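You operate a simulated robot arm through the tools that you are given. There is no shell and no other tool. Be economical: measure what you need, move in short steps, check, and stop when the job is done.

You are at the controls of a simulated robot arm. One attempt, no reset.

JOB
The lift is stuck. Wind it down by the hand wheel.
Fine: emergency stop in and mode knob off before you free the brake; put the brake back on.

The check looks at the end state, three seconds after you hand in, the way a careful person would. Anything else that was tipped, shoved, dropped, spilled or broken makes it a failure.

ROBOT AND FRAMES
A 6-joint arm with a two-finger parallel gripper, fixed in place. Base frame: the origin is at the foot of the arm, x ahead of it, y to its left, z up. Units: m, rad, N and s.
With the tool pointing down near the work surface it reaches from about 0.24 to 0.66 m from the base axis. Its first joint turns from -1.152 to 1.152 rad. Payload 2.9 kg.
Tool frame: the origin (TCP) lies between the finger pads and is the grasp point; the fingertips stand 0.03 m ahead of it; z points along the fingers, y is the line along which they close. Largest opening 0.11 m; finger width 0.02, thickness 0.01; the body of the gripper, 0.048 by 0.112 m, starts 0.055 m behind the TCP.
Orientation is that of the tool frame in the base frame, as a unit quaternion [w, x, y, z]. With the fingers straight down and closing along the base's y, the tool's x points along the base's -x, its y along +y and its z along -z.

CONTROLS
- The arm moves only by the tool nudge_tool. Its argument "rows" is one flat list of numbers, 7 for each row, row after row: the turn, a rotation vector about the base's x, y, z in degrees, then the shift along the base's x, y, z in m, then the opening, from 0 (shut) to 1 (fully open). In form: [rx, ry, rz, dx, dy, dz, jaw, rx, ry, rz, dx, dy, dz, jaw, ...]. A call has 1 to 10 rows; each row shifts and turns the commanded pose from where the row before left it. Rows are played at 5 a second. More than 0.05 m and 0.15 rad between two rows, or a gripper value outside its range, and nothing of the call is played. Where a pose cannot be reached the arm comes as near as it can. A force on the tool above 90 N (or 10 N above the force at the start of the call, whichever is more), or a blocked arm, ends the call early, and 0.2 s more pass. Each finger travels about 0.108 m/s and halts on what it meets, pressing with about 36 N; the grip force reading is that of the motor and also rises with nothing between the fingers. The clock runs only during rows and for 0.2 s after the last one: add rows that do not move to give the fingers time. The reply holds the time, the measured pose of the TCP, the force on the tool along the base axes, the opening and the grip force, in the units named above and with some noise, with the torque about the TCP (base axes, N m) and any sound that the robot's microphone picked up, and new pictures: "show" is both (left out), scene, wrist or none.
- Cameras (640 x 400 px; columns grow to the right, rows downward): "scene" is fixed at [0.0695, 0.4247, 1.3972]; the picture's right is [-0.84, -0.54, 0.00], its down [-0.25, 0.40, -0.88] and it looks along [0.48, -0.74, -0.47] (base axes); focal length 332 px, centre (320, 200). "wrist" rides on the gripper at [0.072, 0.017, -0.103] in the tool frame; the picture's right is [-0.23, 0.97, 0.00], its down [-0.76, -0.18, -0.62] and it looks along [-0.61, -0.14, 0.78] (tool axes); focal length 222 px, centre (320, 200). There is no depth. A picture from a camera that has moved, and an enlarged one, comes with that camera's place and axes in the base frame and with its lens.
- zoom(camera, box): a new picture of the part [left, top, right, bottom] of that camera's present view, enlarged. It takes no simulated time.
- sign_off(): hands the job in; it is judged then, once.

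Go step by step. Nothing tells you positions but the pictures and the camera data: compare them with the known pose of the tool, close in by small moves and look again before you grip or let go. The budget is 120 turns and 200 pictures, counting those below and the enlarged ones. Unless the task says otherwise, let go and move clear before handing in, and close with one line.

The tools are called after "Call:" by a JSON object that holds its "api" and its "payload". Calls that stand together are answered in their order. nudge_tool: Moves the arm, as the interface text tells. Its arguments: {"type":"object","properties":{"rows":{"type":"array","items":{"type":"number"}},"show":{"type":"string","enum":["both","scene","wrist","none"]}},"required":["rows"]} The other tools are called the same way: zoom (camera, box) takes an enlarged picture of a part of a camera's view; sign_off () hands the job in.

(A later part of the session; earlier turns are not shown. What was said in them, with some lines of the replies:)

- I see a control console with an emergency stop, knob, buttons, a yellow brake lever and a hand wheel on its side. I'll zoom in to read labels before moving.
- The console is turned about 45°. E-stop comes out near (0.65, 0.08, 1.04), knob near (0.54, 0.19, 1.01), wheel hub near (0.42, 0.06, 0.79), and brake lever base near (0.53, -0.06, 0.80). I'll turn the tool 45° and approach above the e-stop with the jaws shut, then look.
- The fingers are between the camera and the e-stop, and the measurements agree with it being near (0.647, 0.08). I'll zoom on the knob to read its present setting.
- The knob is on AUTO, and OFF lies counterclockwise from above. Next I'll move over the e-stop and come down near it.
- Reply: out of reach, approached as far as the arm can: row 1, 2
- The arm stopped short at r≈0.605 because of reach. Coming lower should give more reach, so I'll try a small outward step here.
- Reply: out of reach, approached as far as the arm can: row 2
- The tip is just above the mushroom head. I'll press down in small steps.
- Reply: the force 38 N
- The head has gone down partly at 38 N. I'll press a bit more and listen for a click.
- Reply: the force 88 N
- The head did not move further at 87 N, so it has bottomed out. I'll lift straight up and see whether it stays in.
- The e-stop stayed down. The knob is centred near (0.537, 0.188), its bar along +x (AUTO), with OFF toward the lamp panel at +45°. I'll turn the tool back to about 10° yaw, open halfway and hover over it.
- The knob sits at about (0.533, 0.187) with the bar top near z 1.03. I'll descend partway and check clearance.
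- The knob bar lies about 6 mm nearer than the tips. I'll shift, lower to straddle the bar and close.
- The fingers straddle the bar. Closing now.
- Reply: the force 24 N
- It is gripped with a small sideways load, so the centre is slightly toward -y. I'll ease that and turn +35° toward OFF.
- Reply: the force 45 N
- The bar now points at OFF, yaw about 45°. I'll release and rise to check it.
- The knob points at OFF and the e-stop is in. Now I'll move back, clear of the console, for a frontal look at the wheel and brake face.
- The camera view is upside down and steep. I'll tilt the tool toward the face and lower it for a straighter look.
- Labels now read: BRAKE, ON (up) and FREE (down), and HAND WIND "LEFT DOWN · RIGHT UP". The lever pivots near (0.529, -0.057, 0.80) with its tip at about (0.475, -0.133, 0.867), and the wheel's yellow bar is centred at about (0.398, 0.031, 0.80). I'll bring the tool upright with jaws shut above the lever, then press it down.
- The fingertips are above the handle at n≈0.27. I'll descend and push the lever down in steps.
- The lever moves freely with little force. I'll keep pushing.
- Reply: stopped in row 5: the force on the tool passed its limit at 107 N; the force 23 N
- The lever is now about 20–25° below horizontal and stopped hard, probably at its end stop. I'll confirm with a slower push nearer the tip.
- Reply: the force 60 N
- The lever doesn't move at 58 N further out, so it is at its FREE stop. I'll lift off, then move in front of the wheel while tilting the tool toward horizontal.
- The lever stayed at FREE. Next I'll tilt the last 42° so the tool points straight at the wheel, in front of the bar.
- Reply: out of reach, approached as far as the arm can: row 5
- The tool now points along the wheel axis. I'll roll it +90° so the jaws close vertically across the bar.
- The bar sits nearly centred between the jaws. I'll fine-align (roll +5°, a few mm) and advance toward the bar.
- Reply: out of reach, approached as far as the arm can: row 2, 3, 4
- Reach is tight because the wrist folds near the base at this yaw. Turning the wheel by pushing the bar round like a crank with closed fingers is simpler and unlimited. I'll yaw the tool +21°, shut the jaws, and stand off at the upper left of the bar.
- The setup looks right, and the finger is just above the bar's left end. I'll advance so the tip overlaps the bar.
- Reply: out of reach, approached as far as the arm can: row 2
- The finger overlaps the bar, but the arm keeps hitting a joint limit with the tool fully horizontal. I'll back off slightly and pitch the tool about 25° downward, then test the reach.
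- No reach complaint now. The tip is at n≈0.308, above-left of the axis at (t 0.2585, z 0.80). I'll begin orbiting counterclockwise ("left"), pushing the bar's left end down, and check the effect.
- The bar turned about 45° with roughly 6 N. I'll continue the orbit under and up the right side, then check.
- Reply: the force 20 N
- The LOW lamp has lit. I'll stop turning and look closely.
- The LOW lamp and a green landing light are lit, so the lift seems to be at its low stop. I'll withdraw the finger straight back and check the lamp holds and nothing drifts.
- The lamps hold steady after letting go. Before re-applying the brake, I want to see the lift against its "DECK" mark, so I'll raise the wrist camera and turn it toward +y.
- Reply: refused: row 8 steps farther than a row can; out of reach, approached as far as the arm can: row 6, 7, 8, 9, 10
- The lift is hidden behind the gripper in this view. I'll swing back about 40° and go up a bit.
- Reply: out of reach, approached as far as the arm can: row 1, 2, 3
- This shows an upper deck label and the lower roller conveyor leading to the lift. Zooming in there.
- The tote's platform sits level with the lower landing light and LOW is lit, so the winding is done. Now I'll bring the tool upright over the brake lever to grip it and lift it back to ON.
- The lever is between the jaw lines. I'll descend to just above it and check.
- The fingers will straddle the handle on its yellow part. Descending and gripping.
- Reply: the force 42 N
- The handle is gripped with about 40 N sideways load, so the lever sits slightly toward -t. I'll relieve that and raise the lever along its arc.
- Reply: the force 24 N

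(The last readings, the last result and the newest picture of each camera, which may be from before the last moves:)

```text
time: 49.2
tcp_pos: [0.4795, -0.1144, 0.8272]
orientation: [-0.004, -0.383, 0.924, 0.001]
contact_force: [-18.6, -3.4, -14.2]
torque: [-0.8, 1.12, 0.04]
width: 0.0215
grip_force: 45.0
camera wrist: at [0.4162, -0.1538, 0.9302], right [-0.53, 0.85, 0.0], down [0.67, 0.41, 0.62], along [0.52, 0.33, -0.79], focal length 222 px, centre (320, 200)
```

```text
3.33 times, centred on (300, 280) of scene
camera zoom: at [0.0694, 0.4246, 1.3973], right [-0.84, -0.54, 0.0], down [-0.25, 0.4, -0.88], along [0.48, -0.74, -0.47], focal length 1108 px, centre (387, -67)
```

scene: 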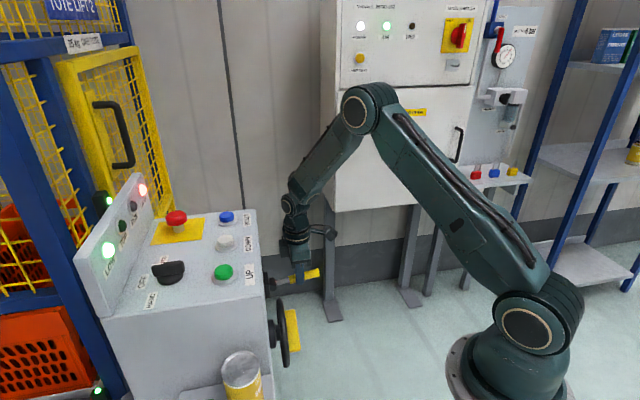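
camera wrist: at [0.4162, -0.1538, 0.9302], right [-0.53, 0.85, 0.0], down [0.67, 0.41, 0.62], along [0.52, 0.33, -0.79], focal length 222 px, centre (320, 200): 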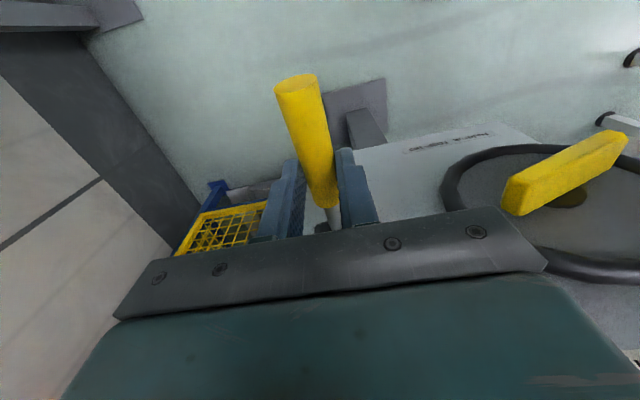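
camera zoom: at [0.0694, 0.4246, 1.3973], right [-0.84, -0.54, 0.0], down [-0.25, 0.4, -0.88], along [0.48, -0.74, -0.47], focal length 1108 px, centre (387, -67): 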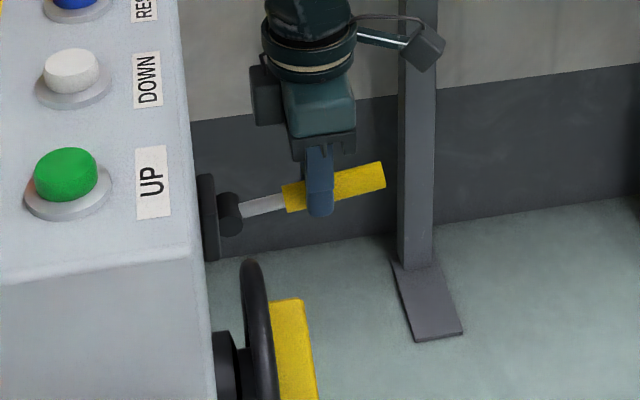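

The lever is following, now above horizontal. I'll continue up to the ON stop.

Call:
{"api": "nudge_tool", "payload": {"rows": [0, 0, 0, 0.003, 0.003, 0.009, 0, 0, 0, 0, 0.004, 0.004, 0.009, 0, 0, 0, 0, 0.004, 0.004, 0.007, 0, 0, 0, 0, 0.002, 0.002, 0.005, 0, 0, 0, 0, 0, 0, 0.004, 0, 0, 0, 0, 0, 0, 0, 0]}}

Call:
{"api": "zoom", "payload": {"camera": "scene", "box": [230, 220, 370, 340]}}

```text
time: 50.6
tcp_pos: [0.4944, -0.0995, 0.8605]
orientation: [0.0, -0.386, 0.923, 0.003]
contact_force: [-8.8, 14.1, -18.0]
torque: [-0.22, 0.89, -0.15]
width: 0.0215
grip_force: 45.5
camera wrist: at [0.4316, -0.1392, 0.9633], right [-0.53, 0.85, 0.0], down [0.66, 0.42, 0.62], along [0.52, 0.34, -0.78], focal length 222 px, centre (320, 200)
```

scene: 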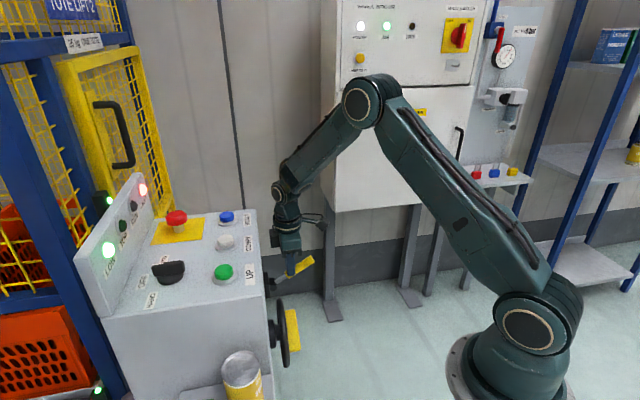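
wrist: 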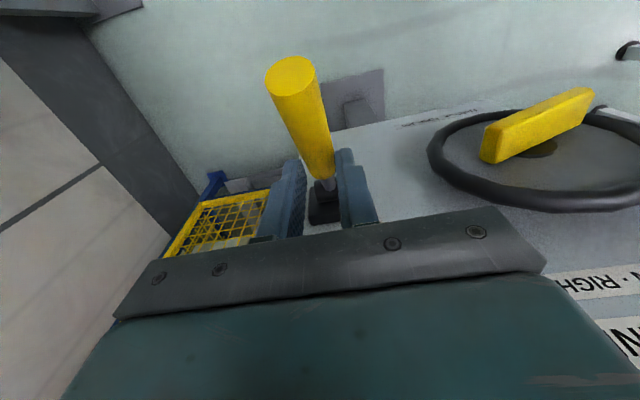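

```text
3.33 times, centred on (300, 280) of scene
camera zoom: at [0.0696, 0.425, 1.3971], right [-0.84, -0.54, 0.0], down [-0.25, 0.4, -0.88], along [0.48, -0.74, -0.47], focal length 1108 px, centre (387, -67)
```

zoom: 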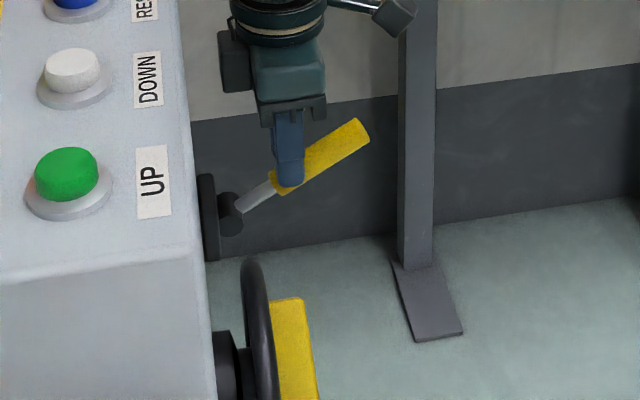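

It is close to ON but the slope is still lower than at the start. I'll push a bit further.

Call:
{"api": "nudge_tool", "payload": {"rows": [0, 0, 0, 0.002, 0.002, 0.006, 0, 0, 0, 0, 0.002, 0.002, 0.006, 0, 0, 0, 0, 0.002, 0.002, 0.005, 0, 0, 0, 0, 0.001, 0.001, 0.004, 0, 0, 0, 0, 0, 0, 0, 0], "show": "none"}}

Call:
{"api": "zoom", "payload": {"camera": "scene", "box": [220, 180, 380, 340]}}

```text
time: 51.8
tcp_pos: [0.504, -0.0951, 0.882]
orientation: [0.0, -0.384, 0.923, -0.001]
contact_force: [0.0, 0.0, 0.5]
torque: [0.0, -0.02, 0.0]
width: 0.0
grip_force: 37.5
```

```text
2.50 times, centred on (300, 260) of scene
camera zoom: at [0.0695, 0.4247, 1.3972], right [-0.84, -0.54, 0.0], down [-0.25, 0.4, -0.88], along [0.48, -0.74, -0.47], focal length 831 px, centre (370, 50)
```

zoom: 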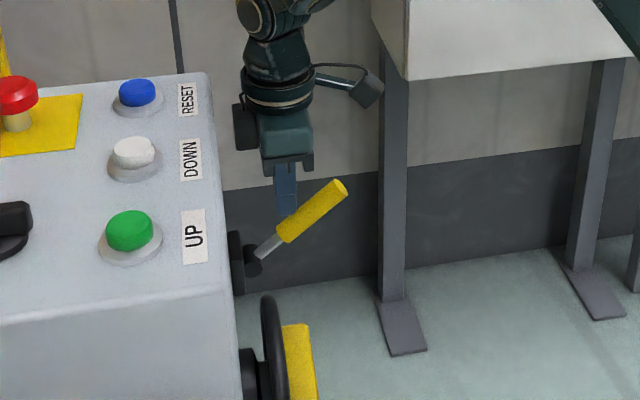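

The jaws slid off the handle, and the lever now sits exactly where it started, at ON. I'll lift away and verify everything.

Call:
{"api": "nudge_tool", "payload": {"rows": [0, 0, 0, 0, 0, 0.04, 0, 0, 0, 0, 0, 0, 0.045, 0, 0, 0, 0, -0.02, -0.02, 0.04, 0, 0, 0, 0, -0.03, -0.02, 0.03, 0, 0, 0, 0, -0.03, -0.02, 0.02, 0, 0, 0, 0, 0, 0, 0, 0, 0, 0, 0, 0, 0, 0, 0, 0, 0, 0, 0, 0, 0, 0]}}

Call:
{"api": "zoom", "payload": {"camera": "scene", "box": [70, 160, 330, 340]}}

Call:
{"api": "zoom", "payload": {"camera": "wrist", "box": [200, 0, 560, 220]}}

Call:
{"api": "zoom", "payload": {"camera": "scene", "box": [0, 160, 200, 400]}}

```text
time: 53.6
tcp_pos: [0.4232, -0.1537, 1.0603]
orientation: [0.0, -0.383, 0.924, -0.001]
contact_force: [0.6, -0.3, 0.2]
torque: [-0.02, 0.01, -0.03]
width: 0.0
grip_force: 37.6
camera wrist: at [0.3599, -0.1928, 1.1628], right [-0.53, 0.85, 0.0], down [0.66, 0.42, 0.62], along [0.53, 0.33, -0.78], focal length 222 px, centre (320, 200)
```

scene: 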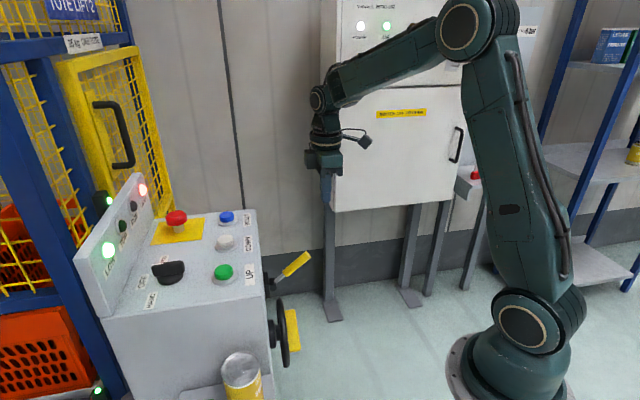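
wrist: 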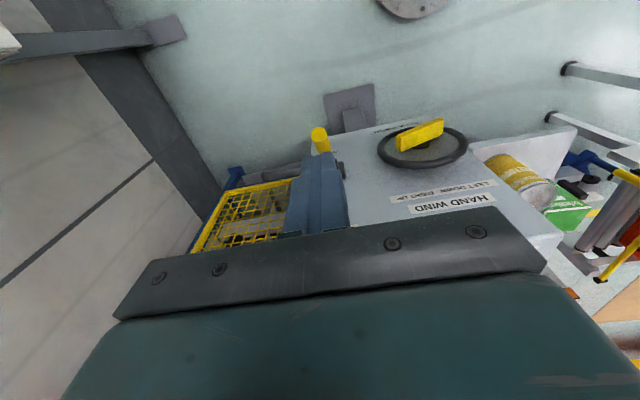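

```text
2.22 times, centred on (200, 250) of scene
camera zoom: at [0.0695, 0.4247, 1.3972], right [-0.84, -0.54, 0.0], down [-0.25, 0.4, -0.88], along [0.48, -0.74, -0.47], focal length 739 px, centre (587, 89)
```

zoom: 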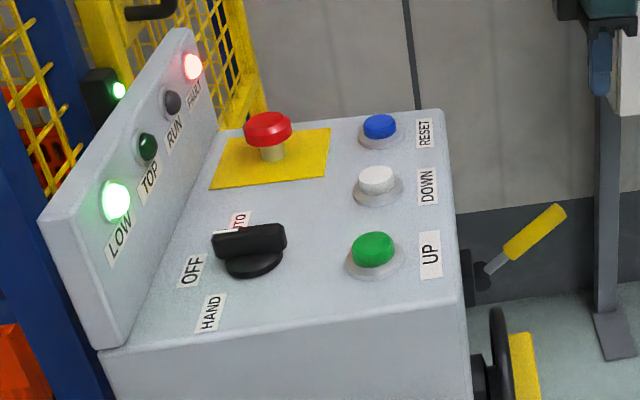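

```text
1.78 times, centred on (380, 110) of wrist
camera zoom: at [0.3599, -0.1928, 1.1628], right [-0.53, 0.85, 0.0], down [0.66, 0.42, 0.62], along [0.53, 0.33, -0.78], focal length 395 px, centre (213, 360)
```

zoom: 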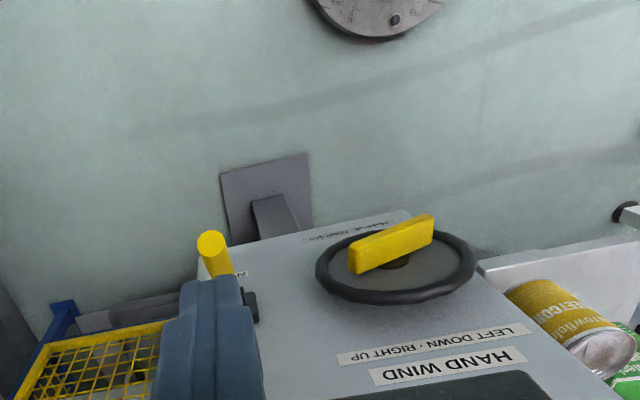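

```text
1.67 times, centred on (100, 280) of scene
camera zoom: at [0.0695, 0.4247, 1.3972], right [-0.84, -0.54, 0.0], down [-0.25, 0.4, -0.88], along [0.48, -0.74, -0.47], focal length 554 px, centre (687, 67)
```

zoom: 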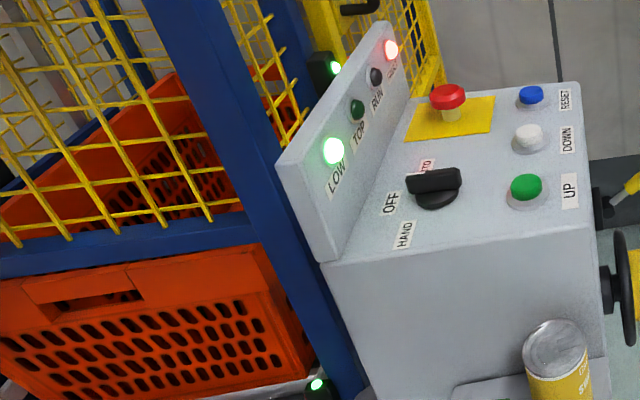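

Everything checks out: e-stop in, mode knob on OFF, LOW lamp lit, brake lever back at ON, can and carton untouched, arm clear. I'm handing in.

Call:
{"api": "sign_off", "payload": {}}

```text
The job is handed in.
```

The lift is wound down by the hand wheel and its LOW lamp is lit; the emergency stop is in, the mode knob is off, the brake is back on, and the arm is clear.
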